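You operate a simulated robot arm through the tools that you are given. There is no shell and no other tool. Be economical: measure what you need, move in short steps, check, and stop when the job is done.

You run a simulated robot arm. Do the job below in one go: nothing can be reset, and whatever is moved stays where it is left.

## Task
Wet-sand the crown of the blue ball: 1000 grit, then 2000.
Fine: with dry hands start the spinner on LOW, dip each pad in the water tub so that no dust flies and nothing scorches, lay each back on its spot, then stop the spinner and let it stand. Touch the turning ball only through the pad, from above; keep out of the splash ring. Drop, tip or break nothing, pinch no finger, spill no more than 20 ml.

The check looks at the end state, three seconds after you hand in, the way a careful person would. Anything else that was tipped, shoved, dropped, spilled or broken makes it a failure.

## Robot
A 6-joint arm with a fingered hand, fixed in place. Base frame: the origin is at the foot of the arm, x ahead of it, y to its left, z up. Units: m, degrees, N and s.
With the tool pointing down near the work surface it reaches from about 0.32 to 0.64 m from the base axis. Its first joint turns from -166.0 to 166.0 degrees. Payload 5 kg.
Tool frame: the origin (TCP) lies between the finger pads and is the grasp point; the fingertips stand 0.043 m ahead of it; z points along the fingers, y is the line along which they close. Largest opening 0.144 m; the body of the gripper starts 0.05 m behind the TCP. The gripper is a hand of 5 fingers: y runs from the thumb to the fingers, the wrist lies at [-0.021, -0.133, -0.233] in the tool frame.
Orientation is that of the tool frame in the base frame, as [roll, pitch, yaw] about the fixed x, y, z axes, in that order (R = Rz(yaw) Ry(pitch) Rx(roll)). With the fingers straight down and the wrist toward the robot, the tool's x, y and z point along [0, 1, 0], [1, 0, 0] and [0, 0, -1] of the base frame.

## Interface
- The arm moves only by the tool servo_tool. Its argument "rows" is a list of rows, each a list of 6 numbers: the shift along the tool's x, y, z in units of 20 mm (1.0 is 20 mm), then the turn, a rotation vector about the tool's x, y, z in units of 4 degrees (1.0 is 4 degrees). In form: [[x, y, z, ax, ay, az], ...]. A call has 1 to 12 rows; each row shifts and turns the commanded pose from where the row before left it, along the tool's axes as they then stand. A call with a number of a shift or a turn outside -1 to 1 is refused whole. A row lasts 0.2 s, in which the tool goes at most 0.05 m and 8.6 degrees; a call with a longer step from one row to the next is refused whole. Where a pose cannot be reached the arm comes as near as it can. A force on the tool above 90 N (or 10 N above the force at the start of the call, whichever is more), or a blocked arm, ends the call early, and 0.2 s more pass. In this call time passes only in rows, and 0.2 s behind the last. It gives the time, the measured TCP pose, the force on the tool (base axes), the opening and the grip force at its end, in the units of the frame above (readings bear some noise), with the torque about the TCP (base axes, N m) and any sound that the robot's microphone picked up.
- Cameras (640 x 400 px; columns grow to the right, rows downward): "scene" is fixed at [0.0627, 0.4961, 1.3386]; the picture's right is [-0.16, -0.99, 0.00], its down [-0.66, 0.11, -0.74] and it looks along [0.73, -0.12, -0.67] (base axes); focal length 273 px, centre (320, 200). "wrist" rides on the gripper at [0.086, -0.108, -0.168] in the tool frame; the picture's right is [-0.80, 0.28, -0.53], its down [-0.54, -0.73, 0.42] and it looks along [-0.27, 0.63, 0.73] (tool axes); focal length 275 px, centre (320, 200). There is no depth. A picture from a camera that has moved, and an enlarged one, comes with that camera's place and axes in the base frame and with its lens. The place of the scene camera against the robot may be out by one fixed shift of up to 0.018 m in any direction.
- grab_frame(camera): a new picture of that camera. The clock stands still meanwhile.
- raise_lower(by): slides the trunk up (or, below 0, down) by that many m; the arm rides with it, the base frame stays. It gives what a move gives, with no picture.
- finger_targets(index, middle, ring, little, thumb_bend, thumb_turn): sets how far each is bent, from 0 (flat) to 1 (curled in); at 0.3 the hand is open as for a grip, at 0.7 the pads meet at the TCP. One left out holds its place. A second passes; each finger stops where it meets its share of the squeeze, and holds until it gets a number again. It is the only way to open and close the hand. It gives what a move gives, with no picture; readings hold the bend of each and the force on index, middle, ring, little, thumb and palm. thumb_turn goes from beside the hand (0) to across from the fingers (1), as for a grip.
- close_up(camera, box): a new picture of the part [left, top, right, bottom] of that camera's present view, enlarged. The clock stands still meanwhile.
- hand_in(): hands the job in; it is judged then, once.

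Go step by step. Nothing tells you positions but the pictures and the camera data: compare them with the known pose of the tool, close in by small moves and look again before you grip or let go. The budget is 120 turns and 64 pictures, counting those below and the enlarged ones. Unless the task says otherwise, let go and move clear before handing in, and close with one line.

The tools are called after "Request:" as name(argument=value, ...) on one line, values as JSON. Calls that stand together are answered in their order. servo_tool: Moves the arm, as the interface text tells. Its arguments: {"type":"object","properties":{"rows":{"type":"array"}},"required":["rows"]} The other tools are called the same way: raise_lower (by) slides the trunk up or down; finger_targets (index, middle, ring, little, thumb_bend, thumb_turn) moves the fingers one by one; grab_frame (camera) takes a picture; close_up (camera, box) takes an enlarged picture of a part of a camera's view; hand_in () hands the job in.

At the start:

```text
t: 0.0
eef_pos: [0.4507, 0.2389, 1.1232]
ee_rot: [-180.0, 0.0, 90.0]
wrist_force: [0.3, 0.9, 0.1]
wrist_torque: [0.03, 0.01, 0.02]
finger_gap: 0.1434
gripper_force: 0.1
shape: jaw
bend: [0.3, 0.3, 0.3, 0.3, 0.3, 0.98]
finger forces: [0.0, 0.0, 0.0, 0.0, 0.0, 0.0]
trunk travel left (down, up): [-0.525, 0.065]
```

scene: 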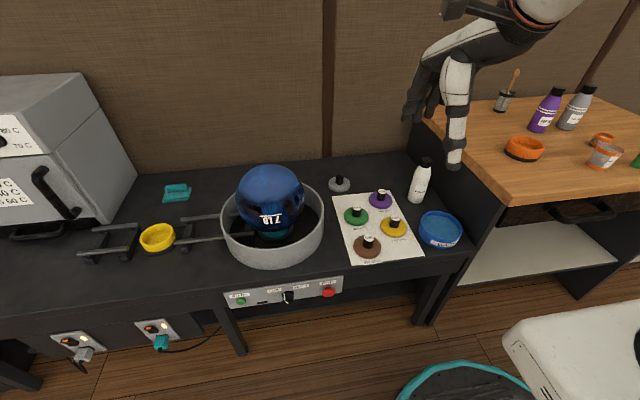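
wrist: 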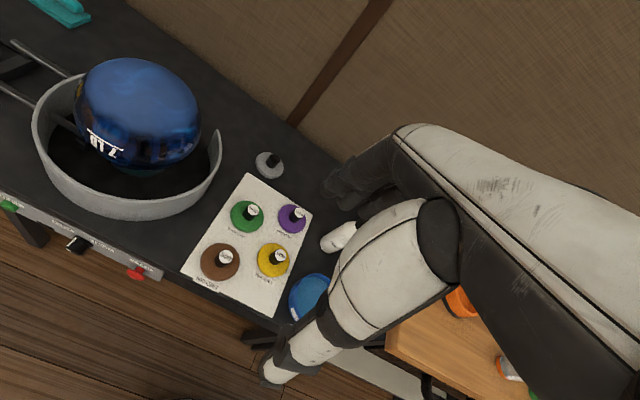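

I see a bench with the blue ball in a splash bowl, four coloured pads on a card, a blue tub, and a control strip with green, a knob and red. I'll look closer at the labels first.

Request:
close_up(camera="scene", box=[320, 170, 480, 270])

Request:
close_up(camera="scene", box=[215, 265, 355, 352])

Request:
close_up(camera="wrist", box=[170, 150, 330, 310])

```text
4.00 times, centred on (400, 220) of scene
camera zoom: at [0.0627, 0.4961, 1.3386], right [-0.16, -0.99, 0.0], down [-0.66, 0.11, -0.74], along [0.73, -0.12, -0.67], focal length 1090 px, centre (0, 120)
```

zoom: 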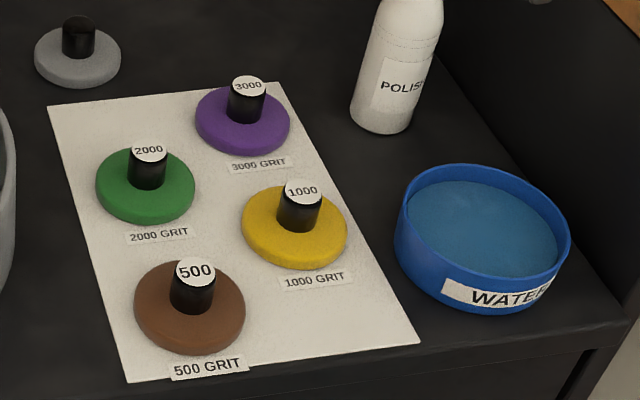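

```text
4.57 times, centred on (285, 308) of scene
camera zoom: at [0.0627, 0.4961, 1.3386], right [-0.16, -0.99, 0.0], down [-0.66, 0.11, -0.74], along [0.73, -0.12, -0.67], focal length 1246 px, centre (480, -296)
```

zoom: 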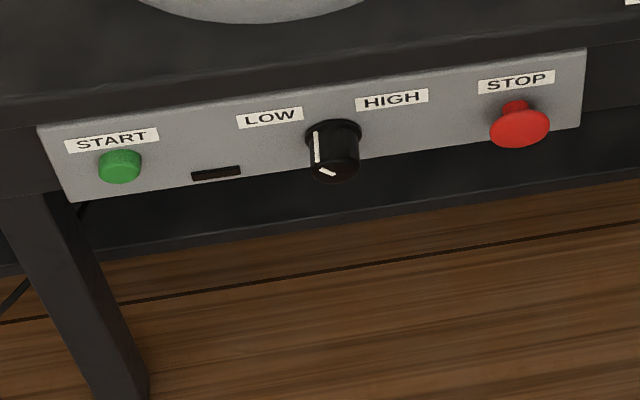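

```text
2.50 times, centred on (250, 230) of wrist
camera zoom: at [0.3418, 0.3251, 1.2887], right [0.28, -0.8, 0.53], down [-0.73, -0.54, -0.42], along [0.63, -0.27, -0.73], focal length 688 px, centre (495, 125)
```

zoom: 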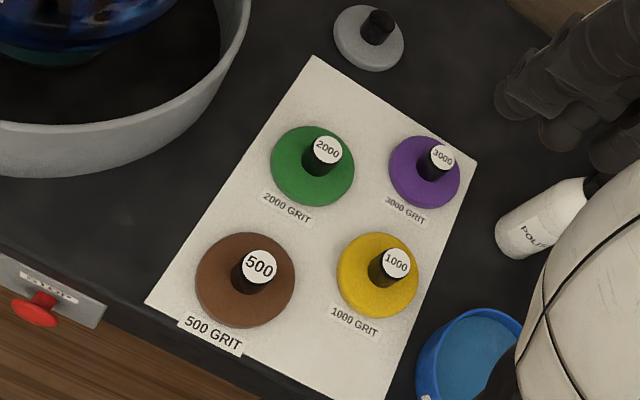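

The labels read clearly: yellow is 1000 and green is 2000, and the knob seems to point towards LOW. I'll check the plugs, the knob and the ball before moving.

Request:
close_up(camera="scene", box=[40, 290, 250, 400])

Request:
close_up(camera="scene", box=[180, 150, 340, 270])

Request:
close_up(camera="scene", box=[265, 280, 313, 310])

Request:
raise_lower(by=-0.1)

```text
3.05 times, centred on (145, 345) of scene
camera zoom: at [0.0627, 0.4961, 1.3386], right [-0.16, -0.99, 0.0], down [-0.66, 0.11, -0.74], along [0.73, -0.12, -0.67], focal length 831 px, centre (853, -242)
```

zoom: 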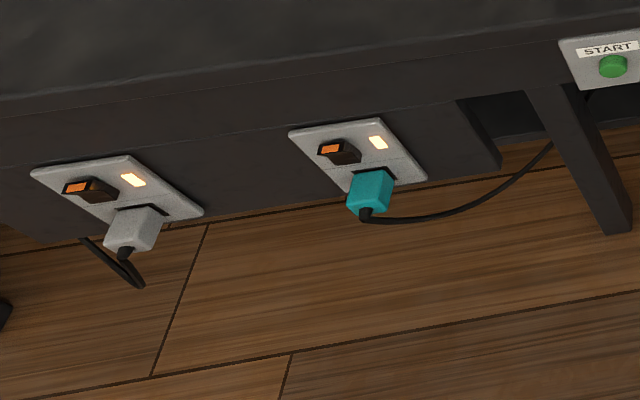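

```text
3.33 times, centred on (260, 210) of scene
camera zoom: at [0.0627, 0.4961, 1.3386], right [-0.16, -0.99, 0.0], down [-0.66, 0.11, -0.74], along [0.73, -0.12, -0.67], focal length 909 px, centre (520, 167)
```

zoom: 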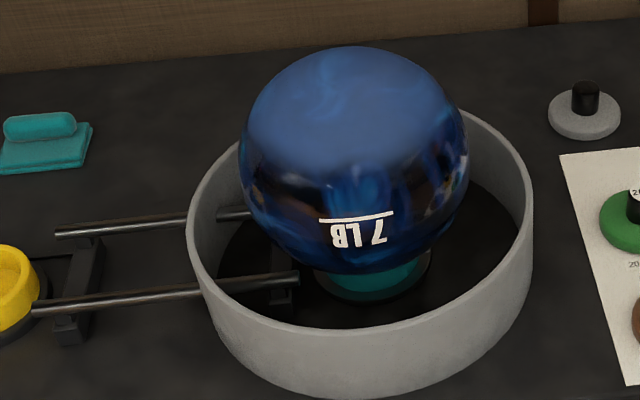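

```text
13.33 times, centred on (289, 295) of scene
camera zoom: at [0.0627, 0.4961, 1.3386], right [-0.16, -0.99, 0.0], down [-0.66, 0.11, -0.74], along [0.73, -0.12, -0.67], focal length 3634 px, centre (733, -1067)
```

zoom: 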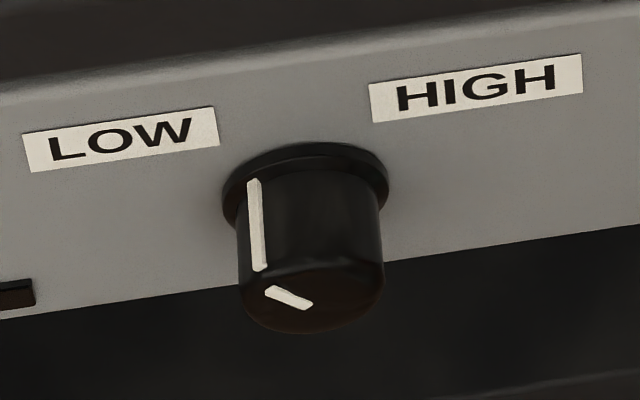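

```text
t: 1.3
eef_pos: [0.4513, 0.2396, 1.0215]
ee_rot: [180.0, 0.0, 89.9]
wrist_force: [0.1, 1.1, -0.1]
wrist_torque: [-0.01, -0.02, 0.02]
finger_gap: 0.1438
gripper_force: 0.1
shape: jaw
bend: [0.3, 0.3, 0.3, 0.3, 0.3, 0.98]
finger forces: [0.1, 0.0, 0.0, 0.1, 0.1, 0.1]
trunk travel left (down, up): [-0.425, 0.165]
```

The knob already points to LOW and both plugs are in and lit, so I only have to press START, with dry fingers. I'll point the index finger and bring the hand in front of the panel, turning it to point forward.

Request:
finger_targets(index=0.1, middle=1, ring=1, little=1, thumb_bend=0.3, thumb_turn=0.3)

Request:
servo_tool(rows=[[1, -0.3, 0, 0, 0, 0], [1, -0.3, 0, 0, 0, 0], [1, -0.3, 0, 0, 0, 0], [1, -0.3, 0, 0, 0, 0], [1, -0.3, 0, 0, 0, 0], [1, -0.3, 0, 0, 0, 0], [1, -0.3, 0, 0, 0, 0], [1, -0.3, 0, 0, 0, 0], [1, -0.3, 0, 0, 0, 0], [1, -0.3, 0, 0, 0, 0], [1, -0.3, 0, 0, 0, 0], [1, -0.3, 0, 0, 0, 0]])

Request:
servo_tool(rows=[[0, 0, 0, -1, -1, -1], [0, 0, 0, -1, -1, -1], [0, 0, 0, -1, -1, -1], [0, 0, 0, -1, -1, -1], [0, 0, 0, -1, -1, -1], [0, 0, 0, -1, -1, -1], [0, 0, 0, -1, -1, -1], [0, 0, 0, -1, -1, -1], [0, 0, 0, -1, -1, -1]])

Request:
grab_frame(camera="scene")

Request:
grab_frame(camera="wrist")

```text
t: 2.3
eef_pos: [0.4492, 0.2396, 1.023]
ee_rot: [-180.0, -0.1, 90.0]
wrist_force: [0.4, 0.2, -0.8]
wrist_torque: [-0.02, 0.0, 0.01]
finger_gap: 0.2079
gripper_force: 0.0
shape: fingers
bend: [0.1, 1.0, 1.0, 1.0, 0.3, 0.29]
finger forces: [0.1, 0.1, 0.1, 0.1, 0.1, 0.0]
trunk travel left (down, up): [-0.425, 0.165]
```

```text
t: 4.9
eef_pos: [0.3782, 0.4803, 1.0217]
ee_rot: [180.0, 0.0, 90.0]
wrist_force: [-0.8, 0.4, 0.5]
wrist_torque: [0.01, 0.01, 0.01]
finger_gap: 0.2084
gripper_force: 0.0
shape: fingers
bend: [0.1, 1.0, 1.0, 1.0, 0.3, 0.29]
finger forces: [0.1, 0.1, 0.0, 0.0, 0.0, 0.0]
trunk travel left (down, up): [-0.425, 0.165]
```

```text
t: 6.9
eef_pos: [0.3779, 0.4796, 1.0224]
ee_rot: [152.6, 43.8, 117.4]
wrist_force: [0.5, -0.2, 0.3]
wrist_torque: [0.01, 0.01, -0.02]
finger_gap: 0.2082
gripper_force: 0.2
shape: fingers
bend: [0.1, 1.0, 1.0, 1.0, 0.3, 0.29]
finger forces: [0.0, 0.0, 0.0, 0.0, 0.0, 0.1]
trunk travel left (down, up): [-0.425, 0.165]
```

```text
55 pictures are left
```

scene: 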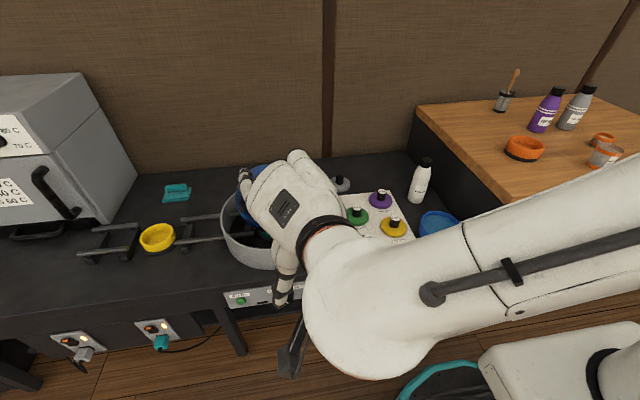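

```text
54 pictures are left
camera wrist: at [0.164, 0.5149, 1.0327], right [0.08, -0.14, 0.99], down [0.01, -0.99, -0.14], along [1.0, 0.02, -0.08], focal length 275 px, centre (320, 200)
```

wrist: 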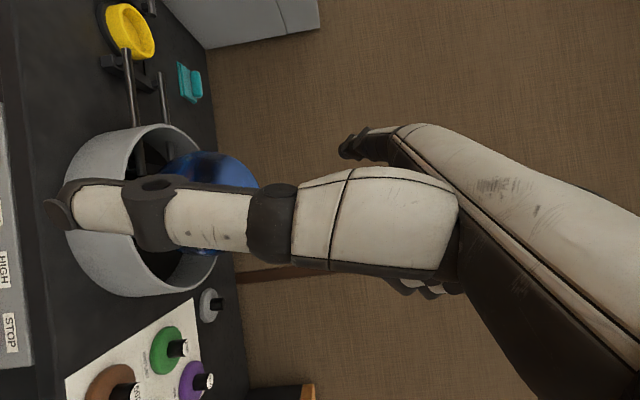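

The hand swings well, but the thumb sticks out. I'll tuck it back across from the fingers, finish the turn to point forward, pull back a little and look again.

Request:
finger_targets(thumb_turn=1, thumb_bend=0.5, index=0.3)

Request:
servo_tool(rows=[[0, 0, 0, -1, -1, -1], [0, 0, 0, -1, -1, -1], [0, 0, 0, -1, -1, -1], [0, 0, 0, -1, -1, -1], [0, 0, 0, -1, -1, -1], [0, 0, 0, -1, -1, -1], [0, 0, 0, -1, -1, -1], [0, 0, 0, -1, -1, -1], [0, 0, 0, -0.32, -0.32, -0.32], [0, 1, -1, 0, 0, 0], [0, 1, -1, 0, 0, 0], [0, 1, -1, 0, 0, 0]])

Request:
raise_lower(by=-0.2)

Request:
grab_frame(camera="wrist")

Request:
grab_frame(camera="scene")

```text
t: 7.9
eef_pos: [0.3778, 0.4801, 1.0213]
ee_rot: [152.7, 43.8, 117.3]
wrist_force: [0.3, 1.0, -0.5]
wrist_torque: [0.0, -0.02, 0.0]
finger_gap: 0.1144
gripper_force: 0.0
shape: fingers
bend: [0.3, 1.0, 1.0, 1.0, 0.5, 1.0]
finger forces: [0.1, 0.1, 0.0, 0.0, 0.1, 0.0]
trunk travel left (down, up): [-0.425, 0.165]
```

```text
t: 10.5
eef_pos: [0.3207, 0.539, 1.0225]
ee_rot: [54.9, 89.9, 54.8]
wrist_force: [0.3, 0.0, -0.2]
wrist_torque: [-0.01, 0.05, -0.02]
finger_gap: 0.1143
gripper_force: 0.1
shape: fingers
bend: [0.3, 1.0, 1.0, 1.0, 0.5, 1.0]
finger forces: [0.0, 0.0, 0.1, 0.1, 0.0, 0.0]
trunk travel left (down, up): [-0.425, 0.165]
```

```text
t: 12.7
eef_pos: [0.3189, 0.5388, 0.8231]
ee_rot: [-158.2, 89.9, -158.2]
wrist_force: [-0.2, -0.4, -0.3]
wrist_torque: [0.01, -0.05, 0.03]
finger_gap: 0.1146
gripper_force: 0.0
shape: fingers
bend: [0.3, 1.0, 1.0, 1.0, 0.5, 1.0]
finger forces: [0.0, 0.0, 0.0, 0.0, 0.0, 0.0]
trunk travel left (down, up): [-0.225, 0.365]
```

```text
53 pictures are left
camera wrist: at [0.1522, 0.4301, 0.7355], right [-0.53, 0.28, 0.8], down [0.42, -0.73, 0.54], along [0.73, 0.63, 0.27], focal length 275 px, centre (320, 200)
```

wrist: 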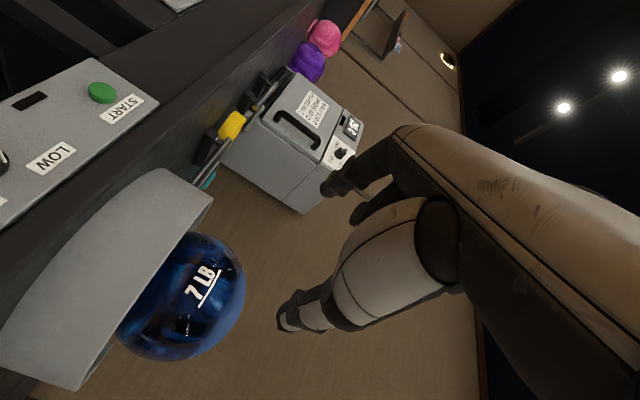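

```text
52 pictures are left
```

scene: 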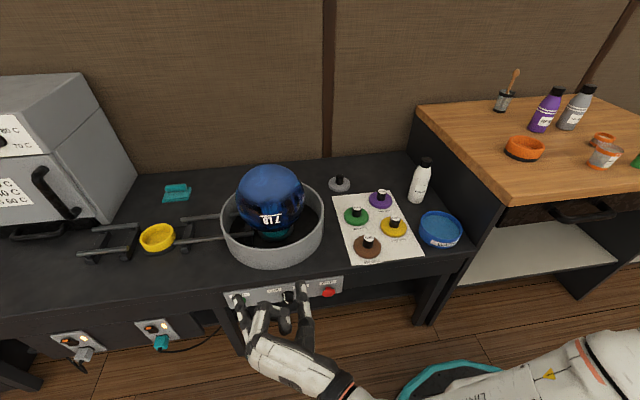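

The START button sits at about (0.525, 0.69, 0.52) and my index tip is about 0.08 m left of the TCP. I'll go down to button height, still well in front of it.

Request:
raise_lower(by=-0.2)

Request:
servo_tool(rows=[[1, 0.7, 0, 0, 0, 0], [1, 0.7, 0, 0, 0, 0], [1, 0.7, 0, 0, 0, 0], [1, 0.7, 0, 0, 0, 0], [1, 0.7, 0, 0, 0, 0]])

Request:
grab_frame(camera="wrist")

Request:
close_up(camera="scene", box=[190, 260, 350, 380])

```text
t: 14.9
eef_pos: [0.3195, 0.5384, 0.6233]
ee_rot: [-69.8, 89.9, -69.8]
wrist_force: [0.0, 0.3, 0.4]
wrist_torque: [0.0, 0.01, 0.0]
finger_gap: 0.1144
gripper_force: 0.0
shape: fingers
bend: [0.3, 1.0, 1.0, 1.0, 0.5, 1.0]
finger forces: [0.0, 0.1, 0.0, 0.0, 0.0, 0.0]
trunk travel left (down, up): [-0.025, 0.565]
```

```text
t: 16.1
eef_pos: [0.3193, 0.6089, 0.5207]
ee_rot: [-26.2, 89.9, -26.3]
wrist_force: [-0.4, -0.5, 0.3]
wrist_torque: [0.01, 0.06, -0.04]
finger_gap: 0.1143
gripper_force: 0.0
shape: fingers
bend: [0.3, 1.0, 1.0, 1.0, 0.5, 1.0]
finger forces: [0.1, 0.1, 0.1, 0.0, 0.0, 0.0]
trunk travel left (down, up): [-0.025, 0.565]
```

```text
51 pictures are left
camera wrist: at [0.1527, 0.5002, 0.4338], right [-0.53, 0.28, 0.8], down [0.42, -0.73, 0.54], along [0.73, 0.63, 0.27], focal length 275 px, centre (320, 200)
```

wrist: 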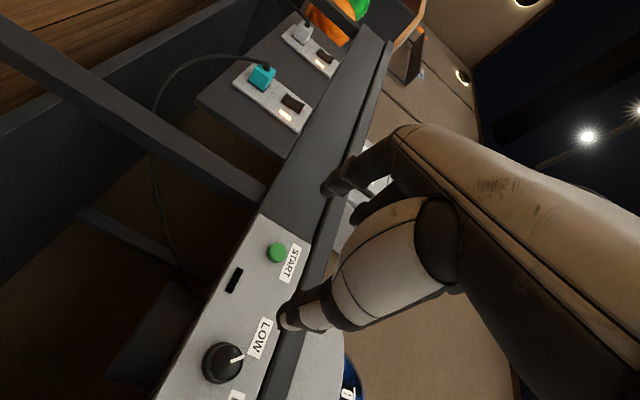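

```text
3.33 times, centred on (270, 320) of scene
camera zoom: at [0.0627, 0.4961, 1.3386], right [-0.16, -0.99, 0.0], down [-0.66, 0.11, -0.74], along [0.73, -0.12, -0.67], focal length 909 px, centre (487, -200)
```

zoom: 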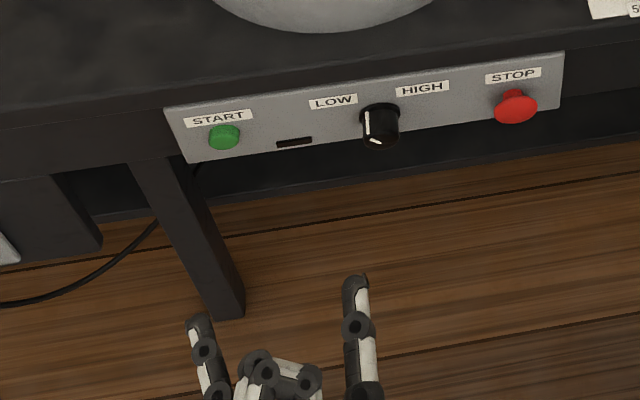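

Two wrist views put START at about (0.494, 0.669, 0.532). I'll line the index tip up with it, go most of the way forward and check.

Request:
servo_tool(rows=[[-0.6, -0.85, 0, 0, 0, 0], [0, 0, 1, 0, 0, 0], [0, 0, 1, 0, 0, 0], [0, 0, 1, 0, 0, 0], [0, 0, 1, 0, 0, 0]])

Request:
close_up(camera="wrist", box=[230, 120, 390, 240])

Request:
close_up(camera="scene", box=[210, 270, 310, 345])

```text
t: 17.3
eef_pos: [0.3989, 0.5921, 0.5358]
ee_rot: [36.2, 89.9, 36.3]
wrist_force: [-0.4, 0.4, 0.2]
wrist_torque: [0.01, 0.01, -0.02]
finger_gap: 0.1142
gripper_force: 0.0
shape: fingers
bend: [0.3, 1.0, 1.0, 1.0, 0.5, 1.0]
finger forces: [0.0, 0.1, 0.0, 0.0, 0.1, 0.1]
trunk travel left (down, up): [-0.025, 0.565]
```

```text
3.33 times, centred on (310, 180) of wrist
camera zoom: at [0.2319, 0.4829, 0.4473], right [-0.53, 0.28, 0.8], down [0.42, -0.73, 0.54], along [0.73, 0.63, 0.27], focal length 918 px, centre (353, 267)
```

zoom: 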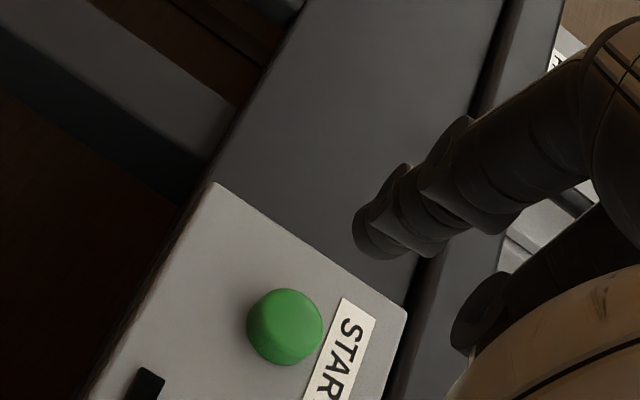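

```text
5.33 times, centred on (260, 308) of scene
camera zoom: at [0.0627, 0.4961, 1.3386], right [-0.16, -0.99, 0.0], down [-0.66, 0.11, -0.74], along [0.73, -0.12, -0.67], focal length 1454 px, centre (640, -373)
```

zoom: 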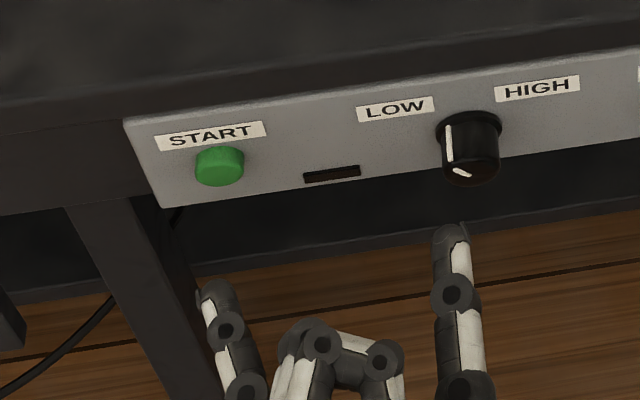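

The index tip is lined up with START at about (0.434, 0.669, 0.525). I'll advance most of the gap, then creep.

Request:
servo_tool(rows=[[0, 0, 1, 0, 0, 0], [0, 0, 1, 0, 0, 0], [0, 0, 0.3, 0, 0, 0]])

Request:
servo_tool(rows=[[0, 0, 0.2, 0, 0, 0], [0, 0, 0.2, 0, 0, 0]])

Request:
close_up(camera="wrist", box=[230, 120, 390, 240])

```text
t: 18.2
eef_pos: [0.432, 0.6009, 0.5318]
ee_rot: [-92.6, 89.4, -90.8]
wrist_force: [-78.9, 6.1, -2.7]
wrist_torque: [0.21, 0.27, -4.84]
finger_gap: 0.1235
gripper_force: 39.9
shape: fingers
bend: [0.3, 1.0, 1.0, 1.0, 0.47, 1.0]
finger forces: [0.0, 0.1, 0.0, 0.1, 78.9, 0.0]
trunk travel left (down, up): [-0.025, 0.565]
stopped in row 3: the force on the tool passed its limit at 94 N (the readings are from after the stop); the commanded pose is now the measured one
```

```text
t: 18.5
eef_pos: [0.4326, 0.6021, 0.5313]
ee_rot: [-93.9, 89.1, -91.5]
wrist_force: [-50.0, 0.4, -0.6]
wrist_torque: [0.1, 0.09, -3.32]
finger_gap: 0.1254
gripper_force: 25.4
shape: fingers
bend: [0.3, 1.0, 1.0, 1.0, 0.46, 1.0]
finger forces: [0.0, 0.0, 0.0, 0.1, 50.8, 0.1]
trunk travel left (down, up): [-0.025, 0.565]
stopped in row 1: the force on the tool passed its limit at 93 N (the readings are from after the stop); the commanded pose is now the measured one
```

```text
3.33 times, centred on (310, 180) of wrist
camera zoom: at [0.2692, 0.4854, 0.4451], right [-0.54, 0.27, 0.79], down [0.45, -0.7, 0.55], along [0.71, 0.66, 0.26], focal length 918 px, centre (353, 267)
```

zoom: 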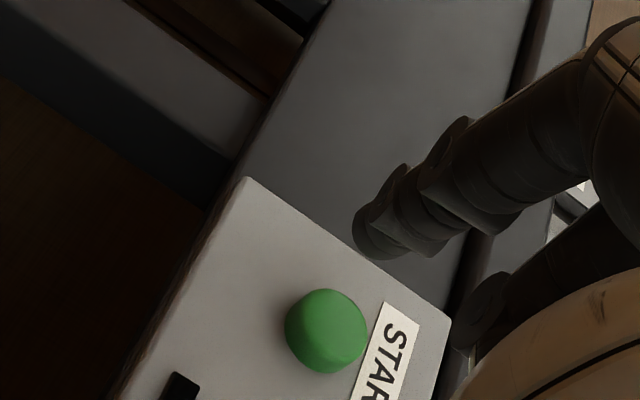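

The thumb touched the panel first, so I'm backing straight off. Then I'll check that the knob has not moved.

Request:
servo_tool(rows=[[0, 0, -0.5, 0, 0, 0], [0, 0, -1, 0, 0, 0], [0, 0, -1, 0, 0, 0], [0, 0, -1, 0, 0, 0]])

Request:
close_up(camera="scene", box=[225, 275, 345, 335])

Request:
close_up(camera="wrist", box=[160, 180, 400, 400])

```text
t: 19.5
eef_pos: [0.3669, 0.5996, 0.5303]
ee_rot: [-97.9, 89.5, -96.1]
wrist_force: [1.3, -0.4, -0.3]
wrist_torque: [-0.01, 0.01, 0.0]
finger_gap: 0.1143
gripper_force: 0.0
shape: fingers
bend: [0.3, 1.0, 1.0, 1.0, 0.5, 1.0]
finger forces: [0.1, 0.0, 0.0, 0.0, 0.0, 0.1]
trunk travel left (down, up): [-0.025, 0.565]
```

```text
5.33 times, centred on (285, 305) of scene
camera zoom: at [0.0627, 0.4961, 1.3386], right [-0.16, -0.99, 0.0], down [-0.66, 0.11, -0.74], along [0.73, -0.12, -0.67], focal length 1454 px, centre (507, -360)
```

zoom: 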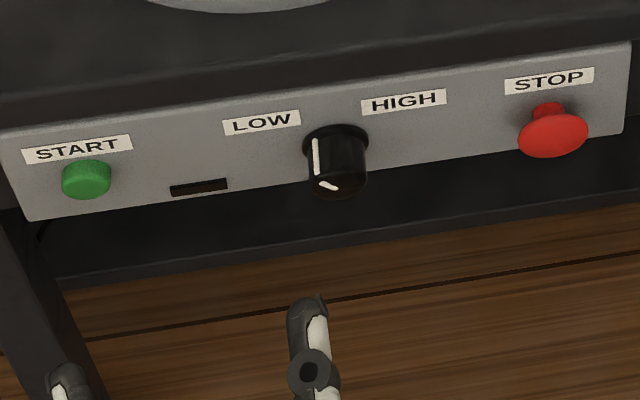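

```text
1.82 times, centred on (280, 290) of wrist
camera zoom: at [0.203, 0.4842, 0.4444], right [-0.54, 0.28, 0.79], down [0.45, -0.71, 0.55], along [0.71, 0.65, 0.26], focal length 500 px, centre (393, 36)
```

zoom: 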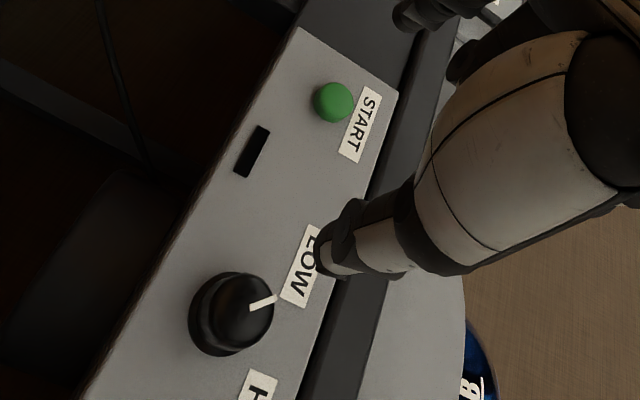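

The knob still points at LOW and nothing has changed. I'll flare the thumb back and bend the index slightly so it leads, then look.

Request:
finger_targets(thumb_bend=0, thumb_turn=0.6, index=0.42)

Request:
grab_frame(camera="wrist")

Request:
close_up(camera="scene", box=[205, 270, 345, 390])

```text
t: 20.5
eef_pos: [0.3659, 0.5993, 0.531]
ee_rot: [-95.9, 89.4, -94.2]
wrist_force: [-1.0, 0.9, -0.2]
wrist_torque: [0.02, 0.03, -0.02]
finger_gap: 0.1744
gripper_force: 0.1
shape: fingers
bend: [0.42, 1.0, 1.0, 1.0, 0.0, 0.57]
finger forces: [0.0, 0.0, 0.1, 0.0, 0.0, 0.0]
trunk travel left (down, up): [-0.025, 0.565]
```

```text
44 pictures are left
camera wrist: at [0.2023, 0.4844, 0.4442], right [-0.54, 0.27, 0.79], down [0.45, -0.71, 0.55], along [0.71, 0.65, 0.26], focal length 275 px, centre (320, 200)
```

wrist: 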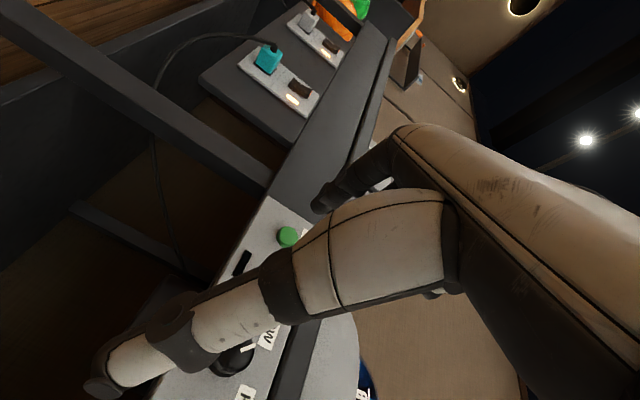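

```text
3.33 times, centred on (275, 330) of scene
camera zoom: at [0.0627, 0.4961, 1.3386], right [-0.16, -0.99, 0.0], down [-0.66, 0.11, -0.74], along [0.73, -0.12, -0.67], focal length 909 px, centre (470, -233)
```

zoom: 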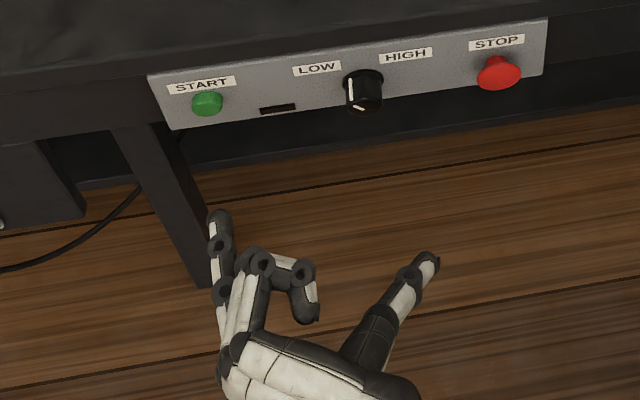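

The index now clearly leads and the thumb lags. I'll shift about 13 mm left and 10 mm up, then close in.

Request:
servo_tool(rows=[[-0.5, 0.65, 0, 0, 0, 0], [0, 0, 1, 0, 0, 0], [0, 0, 1, 0, 0, 0], [0, 0, 1, 0, 0, 0]])

Request:
close_up(camera="wrist", box=[230, 140, 390, 260])

Request:
close_up(camera="scene", box=[215, 270, 325, 350])

```text
t: 21.5
eef_pos: [0.4256, 0.6128, 0.5411]
ee_rot: [-96.8, 89.4, -94.9]
wrist_force: [0.0, -0.5, 0.7]
wrist_torque: [0.05, -0.01, -0.04]
finger_gap: 0.1747
gripper_force: 0.2
shape: fingers
bend: [0.42, 1.0, 1.0, 1.0, 0.0, 0.57]
finger forces: [0.0, 0.0, 0.1, 0.0, 0.0, 0.1]
trunk travel left (down, up): [-0.025, 0.565]
```

```text
3.33 times, centred on (310, 200) of wrist
camera zoom: at [0.2614, 0.4981, 0.4553], right [-0.54, 0.27, 0.79], down [0.45, -0.71, 0.55], along [0.71, 0.65, 0.26], focal length 918 px, centre (353, 200)
```

zoom: 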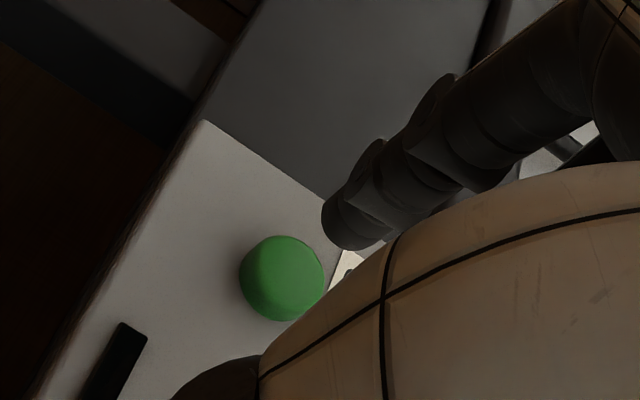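

```text
5.00 times, centred on (270, 310) of scene
camera zoom: at [0.0627, 0.4961, 1.3386], right [-0.16, -0.99, 0.0], down [-0.66, 0.11, -0.74], along [0.73, -0.12, -0.67], focal length 1363 px, centre (570, -350)
```

zoom: 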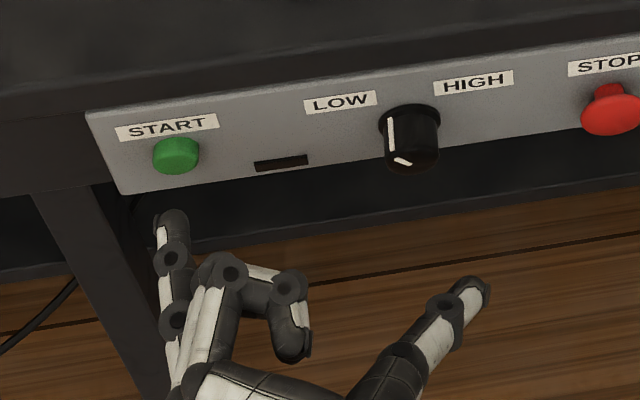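

The finger's path along +x runs straight into START, about 35 mm off. I'll creep in.

Request:
servo_tool(rows=[[0, 0, 0.7, 0, 0, 0], [0, 0, 0.5, 0, 0, 0]])

Request:
servo_tool(rows=[[0, 0, 0.25, 0, 0, 0]])

Request:
servo_tool(rows=[[0, 0, 0.2, 0, 0, 0]])

Request:
servo_tool(rows=[[0, 0, 0.2, 0, 0, 0]])

```text
t: 22.1
eef_pos: [0.4495, 0.6122, 0.5422]
ee_rot: [-95.5, 89.4, -93.8]
wrist_force: [0.4, -1.0, -0.1]
wrist_torque: [0.02, -0.04, -0.01]
finger_gap: 0.1746
gripper_force: 0.1
shape: fingers
bend: [0.42, 1.0, 1.0, 1.0, 0.0, 0.57]
finger forces: [0.1, 0.0, 0.0, 0.0, 0.0, 0.0]
trunk travel left (down, up): [-0.025, 0.565]
```

```text
t: 22.5
eef_pos: [0.4541, 0.614, 0.5418]
ee_rot: [-97.3, 89.4, -95.5]
wrist_force: [-0.8, 0.9, -1.0]
wrist_torque: [0.02, -0.05, -0.02]
finger_gap: 0.1749
gripper_force: 0.1
shape: fingers
bend: [0.42, 1.0, 1.0, 1.0, 0.0, 0.57]
finger forces: [0.1, 0.0, 0.0, 0.0, 0.0, 0.1]
trunk travel left (down, up): [-0.025, 0.565]
```

```text
t: 22.9
eef_pos: [0.4581, 0.6134, 0.5415]
ee_rot: [-105.4, 89.4, -103.5]
wrist_force: [-2.0, -1.2, -0.1]
wrist_torque: [-0.01, 0.01, 0.1]
finger_gap: 0.1746
gripper_force: 1.2
shape: fingers
bend: [0.42, 1.0, 1.0, 1.0, 0.0, 0.57]
finger forces: [2.3, 0.0, 0.0, 0.0, 0.1, 0.0]
trunk travel left (down, up): [-0.025, 0.565]
heard: click
```

```text
t: 23.3
eef_pos: [0.4619, 0.6137, 0.5407]
ee_rot: [-93.1, 89.4, -91.3]
wrist_force: [-8.1, -2.9, -0.7]
wrist_torque: [-0.04, 0.12, 0.46]
finger_gap: 0.1748
gripper_force: 3.5
shape: fingers
bend: [0.42, 1.0, 1.0, 1.0, 0.0, 0.57]
finger forces: [8.0, 0.0, 0.0, 0.0, 0.0, 0.0]
trunk travel left (down, up): [-0.025, 0.565]
```

A click was heard, so I'm backing off and raising the trunk. Then I'll check that the ball turns.

Request:
servo_tool(rows=[[0, 0, -0.5, 0, 0, 0], [0, 0, -1, 0, 0, 0], [0, 0, -1, 0, 0, 0], [0, 0, -1, 0, 0, 0], [0, 0, -1, 0, 0, 0], [0, 0, -1, 0, 0, 0]])

Request:
raise_lower(by=0.4)

Request:
grab_frame(camera="scene")

Request:
close_up(camera="scene", box=[205, 150, 345, 320])

```text
t: 24.7
eef_pos: [0.3524, 0.6115, 0.5428]
ee_rot: [-108.9, 89.4, -107.0]
wrist_force: [0.3, 0.2, 0.1]
wrist_torque: [0.02, -0.01, 0.04]
finger_gap: 0.1748
gripper_force: 0.0
shape: fingers
bend: [0.42, 1.0, 1.0, 1.0, 0.0, 0.57]
finger forces: [0.0, 0.0, 0.1, 0.0, 0.1, 0.1]
trunk travel left (down, up): [-0.025, 0.565]
```

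```text
t: 28.6
eef_pos: [0.3537, 0.6113, 0.9424]
ee_rot: [-100.5, 89.4, -98.7]
wrist_force: [-0.8, -0.6, -0.2]
wrist_torque: [-0.01, -0.02, -0.01]
finger_gap: 0.1748
gripper_force: 0.1
shape: fingers
bend: [0.42, 1.0, 1.0, 1.0, 0.0, 0.57]
finger forces: [0.0, 0.0, 0.0, 0.0, 0.0, 0.0]
trunk travel left (down, up): [-0.425, 0.165]
```

```text
40 pictures are left
```

scene: 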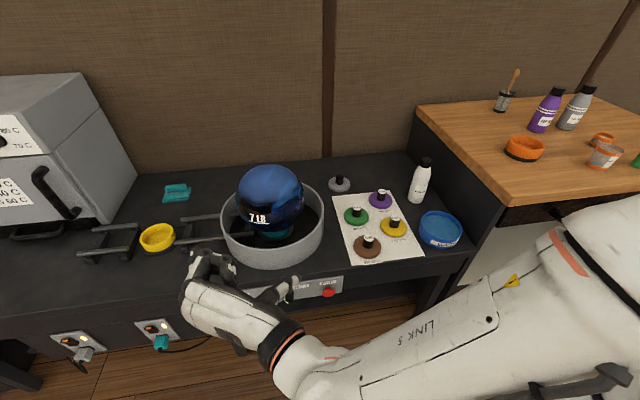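

```text
2.35 times, centred on (275, 235) of scene
camera zoom: at [0.0627, 0.4961, 1.3386], right [-0.16, -0.99, 0.0], down [-0.66, 0.11, -0.74], along [0.73, -0.12, -0.67], focal length 641 px, centre (426, 118)
```

zoom: 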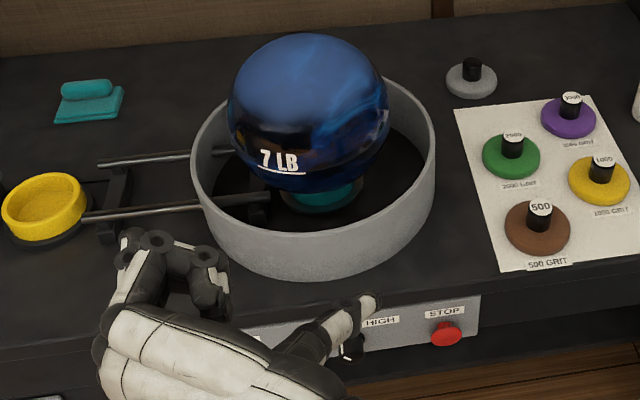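

The lettering has moved round, so the ball is turning on LOW. Now I'll turn the hand back to point down, set a three-finger pinch and head for the yellow 1000 pad.

Request:
servo_tool(rows=[[0, 0, 0, 1, 1, 1], [0, 0, 0, 1, 1, 1], [0, 0, 0, 1, 1, 1], [0, 0, 0, 1, 1, 1], [0, 0, 0, 1, 1, 1], [0, 0, 0, 1, 1, 1], [0, 0, 0, 1, 1, 1], [0, 0, 0, 1, 1, 1], [0, 0, 0, 1, 1, 1], [0, 0, 0, 1, 1, 1], [0, 0, 0, 1, 1, 1], [0, 0, 0, 1, 1, 1]])

Request:
servo_tool(rows=[[0, 0, 0, 1, 1, 1], [0, 0, 0, 1, 1, 1], [0, 0, 0, 1, 1, 1], [0, 0, 0, 1, 1, 1], [0, 0, 0, 1, 1, 1], [0, 0, 0, 0.32, 0.32, 0.32]])

Request:
finger_targets(index=0.3, middle=0.3, ring=1, little=1, thumb_bend=0.3, thumb_turn=1)

```text
t: 31.2
eef_pos: [0.3538, 0.612, 0.9421]
ee_rot: [162.4, 24.8, 109.7]
wrist_force: [-0.2, 0.0, 0.4]
wrist_torque: [0.0, -0.02, 0.01]
finger_gap: 0.1745
gripper_force: 0.0
shape: fingers
bend: [0.42, 1.0, 1.0, 1.0, 0.0, 0.57]
finger forces: [0.1, 0.0, 0.1, 0.0, 0.0, 0.0]
trunk travel left (down, up): [-0.425, 0.165]
```

```text
t: 32.6
eef_pos: [0.3518, 0.6118, 0.9428]
ee_rot: [-179.8, 0.5, 91.9]
wrist_force: [0.2, -0.7, 0.3]
wrist_torque: [0.0, 0.02, 0.01]
finger_gap: 0.1747
gripper_force: 0.1
shape: fingers
bend: [0.42, 1.0, 1.0, 1.0, 0.0, 0.57]
finger forces: [0.1, 0.0, 0.0, 0.0, 0.0, 0.0]
trunk travel left (down, up): [-0.425, 0.165]
```

```text
t: 33.6
eef_pos: [0.3523, 0.6123, 0.9422]
ee_rot: [-179.9, 0.6, 91.9]
wrist_force: [0.6, 0.0, 0.8]
wrist_torque: [-0.03, 0.02, -0.02]
finger_gap: 0.1498
gripper_force: 0.1
shape: fingers
bend: [0.3, 0.3, 1.0, 1.0, 0.3, 0.97]
finger forces: [0.1, 0.0, 0.0, 0.0, 0.0, 0.0]
trunk travel left (down, up): [-0.425, 0.165]
```

The hand points down again. I'll travel along the front to y≈0.15, then forward over the yellow pad, staying high.

Request:
servo_tool(rows=[[-1, 0, 0, 0, 0, 0.475], [-1, 0, 0, 0, 0, 0], [-1, 0, 0, 0, 0, 0], [-1, 0, 0, 0, 0, 0], [-1, 0, 0, 0, 0, 0], [-1, 0, 0, 0, 0, 0], [-1, 0, 0, 0, 0, 0], [-1, 0, 0, 0, 0, 0], [-1, 0, 0, 0, 0, 0], [-1, 0, 0, 0, 0, 0], [-1, 0, 0, 0, 0, 0], [-1, 0, 0, 0, 0, 0]])

Request:
servo_tool(rows=[[-1, 1, 0, 0, 0, 0], [-1, 1, 0, 0, 0, 0], [-1, 1, 0, 0, 0, 0], [-1, 1, 0, 0, 0, 0], [-1, 1, 0, 0, 0, 0], [-1, 1, 0, 0, 0, 0], [-1, 1, 0, 0, 0, 0], [-1, 1, 0, 0, 0, 0], [-1, 1, 0, 0, 0, 0], [-1, 1, 0, 0, 0, 0], [-1, 1, 0, 0, 0, 0]])

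Request:
grab_frame(camera="wrist")

Request:
grab_frame(camera="scene")

```text
t: 36.2
eef_pos: [0.3523, 0.3728, 0.9451]
ee_rot: [-179.9, 0.5, 89.9]
wrist_force: [-1.4, 0.2, -0.8]
wrist_torque: [-0.04, -0.02, -0.02]
finger_gap: 0.15
gripper_force: 0.1
shape: fingers
bend: [0.3, 0.3, 1.0, 1.0, 0.3, 0.97]
finger forces: [0.1, 0.0, 0.0, 0.0, 0.0, 0.0]
trunk travel left (down, up): [-0.425, 0.165]
```

```text
t: 38.6
eef_pos: [0.5727, 0.1512, 0.9462]
ee_rot: [-179.9, 0.7, 89.9]
wrist_force: [0.7, 0.8, 0.3]
wrist_torque: [-0.01, -0.05, 0.01]
finger_gap: 0.1497
gripper_force: 0.0
shape: fingers
bend: [0.3, 0.3, 1.0, 1.0, 0.3, 0.97]
finger forces: [0.0, 0.0, 0.0, 0.0, 0.1, 0.0]
trunk travel left (down, up): [-0.425, 0.165]
```

```text
38 pictures are left
camera wrist: at [0.465, 0.2392, 1.1115], right [0.28, -0.79, 0.54], down [-0.73, -0.55, -0.42], along [0.62, -0.28, -0.73], focal length 275 px, centre (320, 200)
```

wrist: 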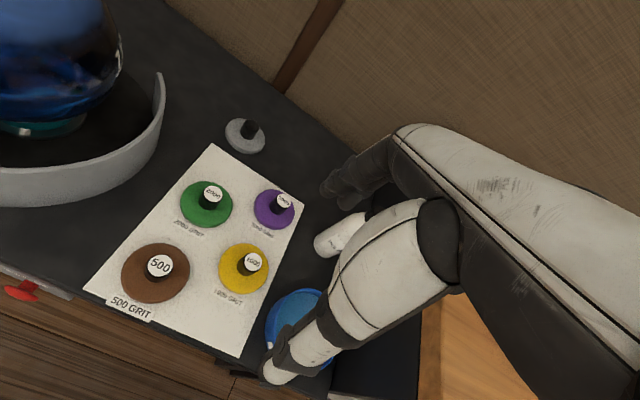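

```text
37 pictures are left
```

scene: 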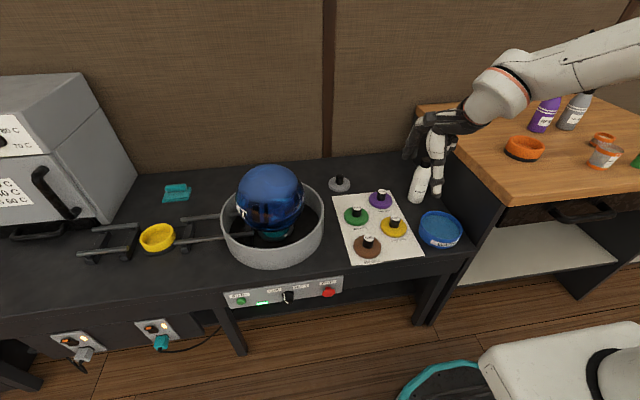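

The green lamp is lit. I'll descend to about z 0.84 for a better parallax fix on the yellow knob.

Request:
servo_tool(rows=[[0, 0.5, 1, 0, 0, 0], [0, 0.5, 1, 0, 0, 0], [0, 0.5, 1, 0, 0, 0], [0, 0, 1, 0, 0, 0], [0, 0, 1, 0, 0, 0]])

Request:
grab_frame(camera="wrist")

```text
t: 39.8
eef_pos: [0.602, 0.15, 0.8464]
ee_rot: [-179.9, 0.6, 89.9]
wrist_force: [-0.2, 0.4, 0.9]
wrist_torque: [-0.02, -0.03, 0.0]
finger_gap: 0.1499
gripper_force: 0.0
shape: fingers
bend: [0.3, 0.3, 1.0, 1.0, 0.3, 0.97]
finger forces: [0.0, 0.0, 0.1, 0.1, 0.0, 0.1]
trunk travel left (down, up): [-0.425, 0.165]
```

```text
36 pictures are left
camera wrist: at [0.4947, 0.2374, 1.0115], right [0.28, -0.79, 0.54], down [-0.73, -0.55, -0.42], along [0.63, -0.28, -0.73], focal length 275 px, centre (320, 200)
```

wrist: 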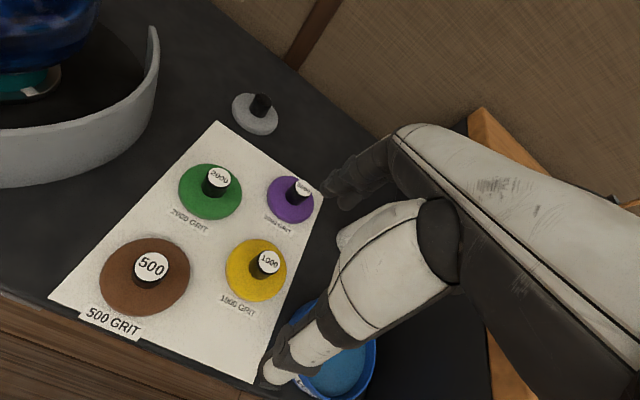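

The knob should be at about (0.634, 0.150), with its top near 0.70. I'll move above it with the tips still clear and compare tips to knob.

Request:
servo_tool(rows=[[0, 0.8, 0.9, 0, 0, 0], [0, 0.8, 0.9, 0, 0, 0], [0, 0, 0.9, 0, 0, 0], [0, 0, 0.9, 0, 0, 0]])

Request:
grab_frame(camera="wrist")

Request:
close_up(camera="scene", box=[320, 130, 480, 250])

```text
t: 40.8
eef_pos: [0.634, 0.1486, 0.7739]
ee_rot: [-180.0, 0.5, 89.8]
wrist_force: [0.2, -0.8, -0.2]
wrist_torque: [0.0, 0.0, 0.02]
finger_gap: 0.1496
gripper_force: 0.1
shape: fingers
bend: [0.3, 0.3, 1.0, 1.0, 0.3, 0.97]
finger forces: [0.1, 0.0, 0.0, 0.1, 0.0, 0.0]
trunk travel left (down, up): [-0.425, 0.165]
```

```text
35 pictures are left
camera wrist: at [0.5265, 0.2366, 0.9396], right [0.28, -0.79, 0.54], down [-0.73, -0.55, -0.42], along [0.63, -0.28, -0.73], focal length 275 px, centre (320, 200)
```

wrist: 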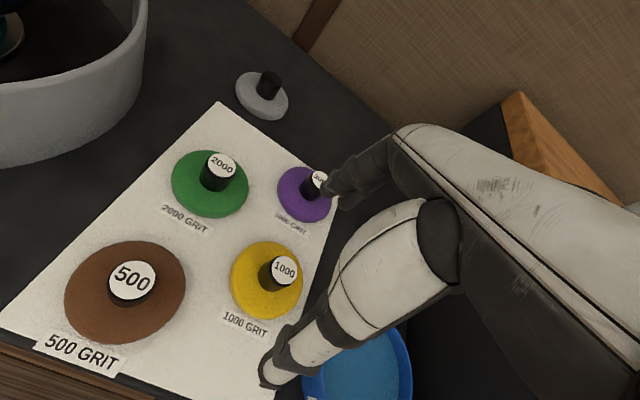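

```text
3.33 times, centred on (400, 190) of scene
camera zoom: at [0.0627, 0.4961, 1.3386], right [-0.16, -0.99, 0.0], down [-0.66, 0.11, -0.74], along [0.73, -0.12, -0.67], focal length 909 px, centre (53, 233)
```

zoom: 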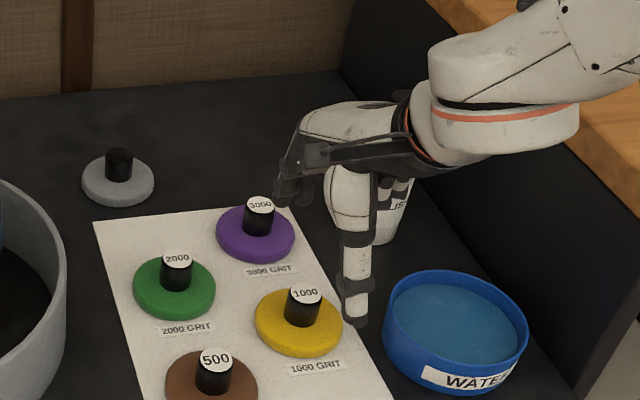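

The knob top is at about (0.641, 0.147), z 0.67–0.70. I'll go down another 40 mm with fingers wide and recheck.

Request:
servo_tool(rows=[[-0.05, 0.35, 0.9, 0, 0, 0], [0, 0, 0.9, 0, 0, 0]])

Request:
close_up(camera="wrist", box=[200, 130, 440, 390])

Request:
close_up(camera="scene", box=[340, 150, 460, 250])

```text
t: 41.4
eef_pos: [0.6403, 0.1472, 0.7393]
ee_rot: [-179.9, 0.5, 90.0]
wrist_force: [1.1, 0.7, 0.6]
wrist_torque: [0.0, 0.0, 0.0]
finger_gap: 0.1498
gripper_force: 0.0
shape: fingers
bend: [0.3, 0.3, 1.0, 1.0, 0.3, 0.97]
finger forces: [0.1, 0.0, 0.1, 0.0, 0.1, 0.1]
trunk travel left (down, up): [-0.425, 0.165]
```

```text
1.54 times, centred on (320, 260) of wrist
camera zoom: at [0.5325, 0.2342, 0.9042], right [0.28, -0.79, 0.54], down [-0.73, -0.55, -0.42], along [0.63, -0.28, -0.73], focal length 424 px, centre (320, 108)
```

zoom: 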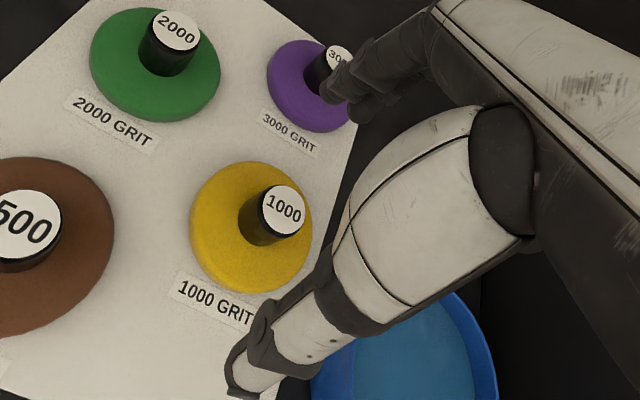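

```text
4.00 times, centred on (400, 200) of scene
camera zoom: at [0.0627, 0.4961, 1.3386], right [-0.16, -0.99, 0.0], down [-0.66, 0.11, -0.74], along [0.73, -0.12, -0.67], focal length 1090 px, centre (0, 200)
```

zoom: 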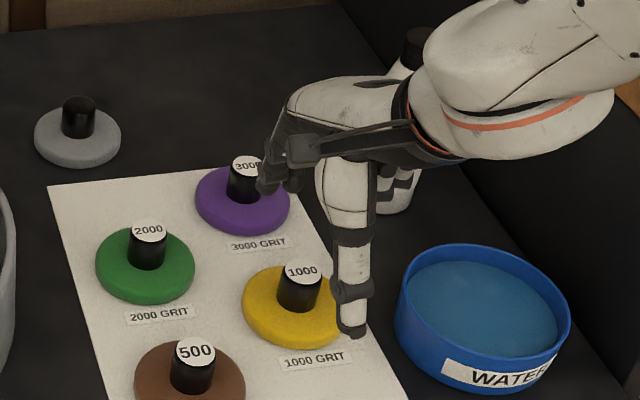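

The fix is now about (0.636, 0.151), top near 0.695. I'll nudge over and go down so the tips straddle the knob above the pad's face.

Request:
servo_tool(rows=[[0.2, -0.2, 0.8, 0, 0, 0], [0, 0, 0.9, 0, 0, 0]])

Request:
close_up(camera="wrist", box=[200, 130, 440, 390])

Request:
close_up(camera="scene", box=[360, 170, 440, 250])

```text
t: 42.0
eef_pos: [0.637, 0.1519, 0.7047]
ee_rot: [-179.9, 0.6, 89.9]
wrist_force: [0.2, 0.4, 0.5]
wrist_torque: [-0.01, -0.02, -0.02]
finger_gap: 0.1499
gripper_force: 0.0
shape: fingers
bend: [0.3, 0.3, 1.0, 1.0, 0.3, 0.97]
finger forces: [0.1, 0.1, 0.0, 0.1, 0.0, 0.1]
trunk travel left (down, up): [-0.425, 0.165]
```

```text
1.54 times, centred on (320, 260) of wrist
camera zoom: at [0.5289, 0.239, 0.8695], right [0.28, -0.79, 0.54], down [-0.73, -0.55, -0.42], along [0.63, -0.28, -0.73], focal length 424 px, centre (320, 108)
```

zoom: 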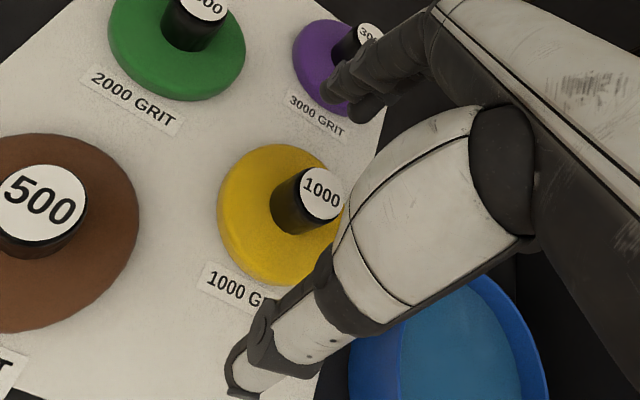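

```text
5.00 times, centred on (400, 210) of scene
camera zoom: at [0.0627, 0.4961, 1.3386], right [-0.16, -0.99, 0.0], down [-0.66, 0.11, -0.74], along [0.73, -0.12, -0.67], focal length 1363 px, centre (-80, 150)
```

zoom: 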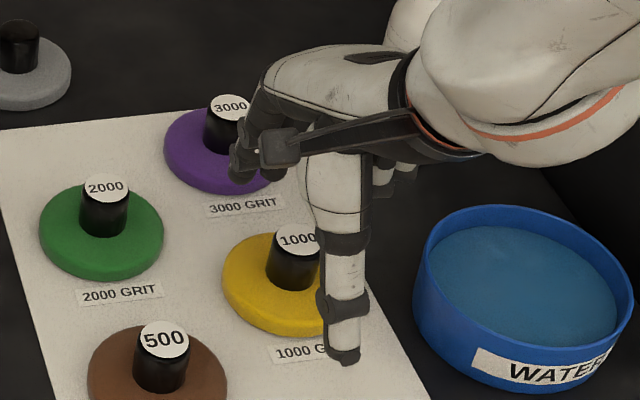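

The knob sits about 4 mm left of the TCP. I'll adjust and close index, middle and thumb on it.

Request:
servo_tool(rows=[[0.2, -0.1, 0.05, 0, 0, 0]])

Request:
finger_targets(index=0.55, middle=0.55, thumb_bend=0.55)

Request:
close_up(camera="wrist", box=[240, 150, 420, 350])

```text
t: 42.4
eef_pos: [0.6338, 0.1555, 0.703]
ee_rot: [-179.9, 0.6, 89.9]
wrist_force: [1.4, -0.5, -0.7]
wrist_torque: [0.02, 0.02, 0.01]
finger_gap: 0.15
gripper_force: 0.2
shape: fingers
bend: [0.3, 0.3, 1.0, 1.0, 0.3, 0.97]
finger forces: [0.1, 0.0, 0.0, 0.0, 0.1, 0.0]
trunk travel left (down, up): [-0.425, 0.165]
```

```text
t: 43.4
eef_pos: [0.6339, 0.1553, 0.7027]
ee_rot: [-179.9, 0.5, 89.7]
wrist_force: [0.3, 0.4, -0.6]
wrist_torque: [-0.01, 0.01, 0.03]
finger_gap: 0.0605
gripper_force: 0.0
shape: fingers
bend: [0.55, 0.55, 1.0, 1.0, 0.55, 1.0]
finger forces: [0.0, 0.0, 0.0, 0.1, 0.0, 0.1]
trunk travel left (down, up): [-0.425, 0.165]
```

```text
2.00 times, centred on (330, 250) of wrist
camera zoom: at [0.5267, 0.243, 0.8686], right [0.28, -0.79, 0.54], down [-0.73, -0.55, -0.42], along [0.62, -0.28, -0.73], focal length 551 px, centre (300, 100)
```

zoom: 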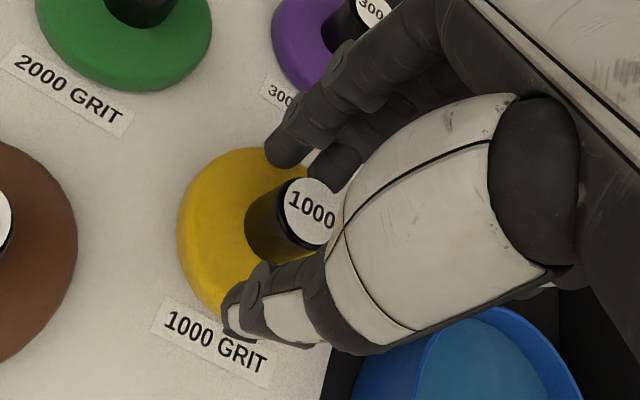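

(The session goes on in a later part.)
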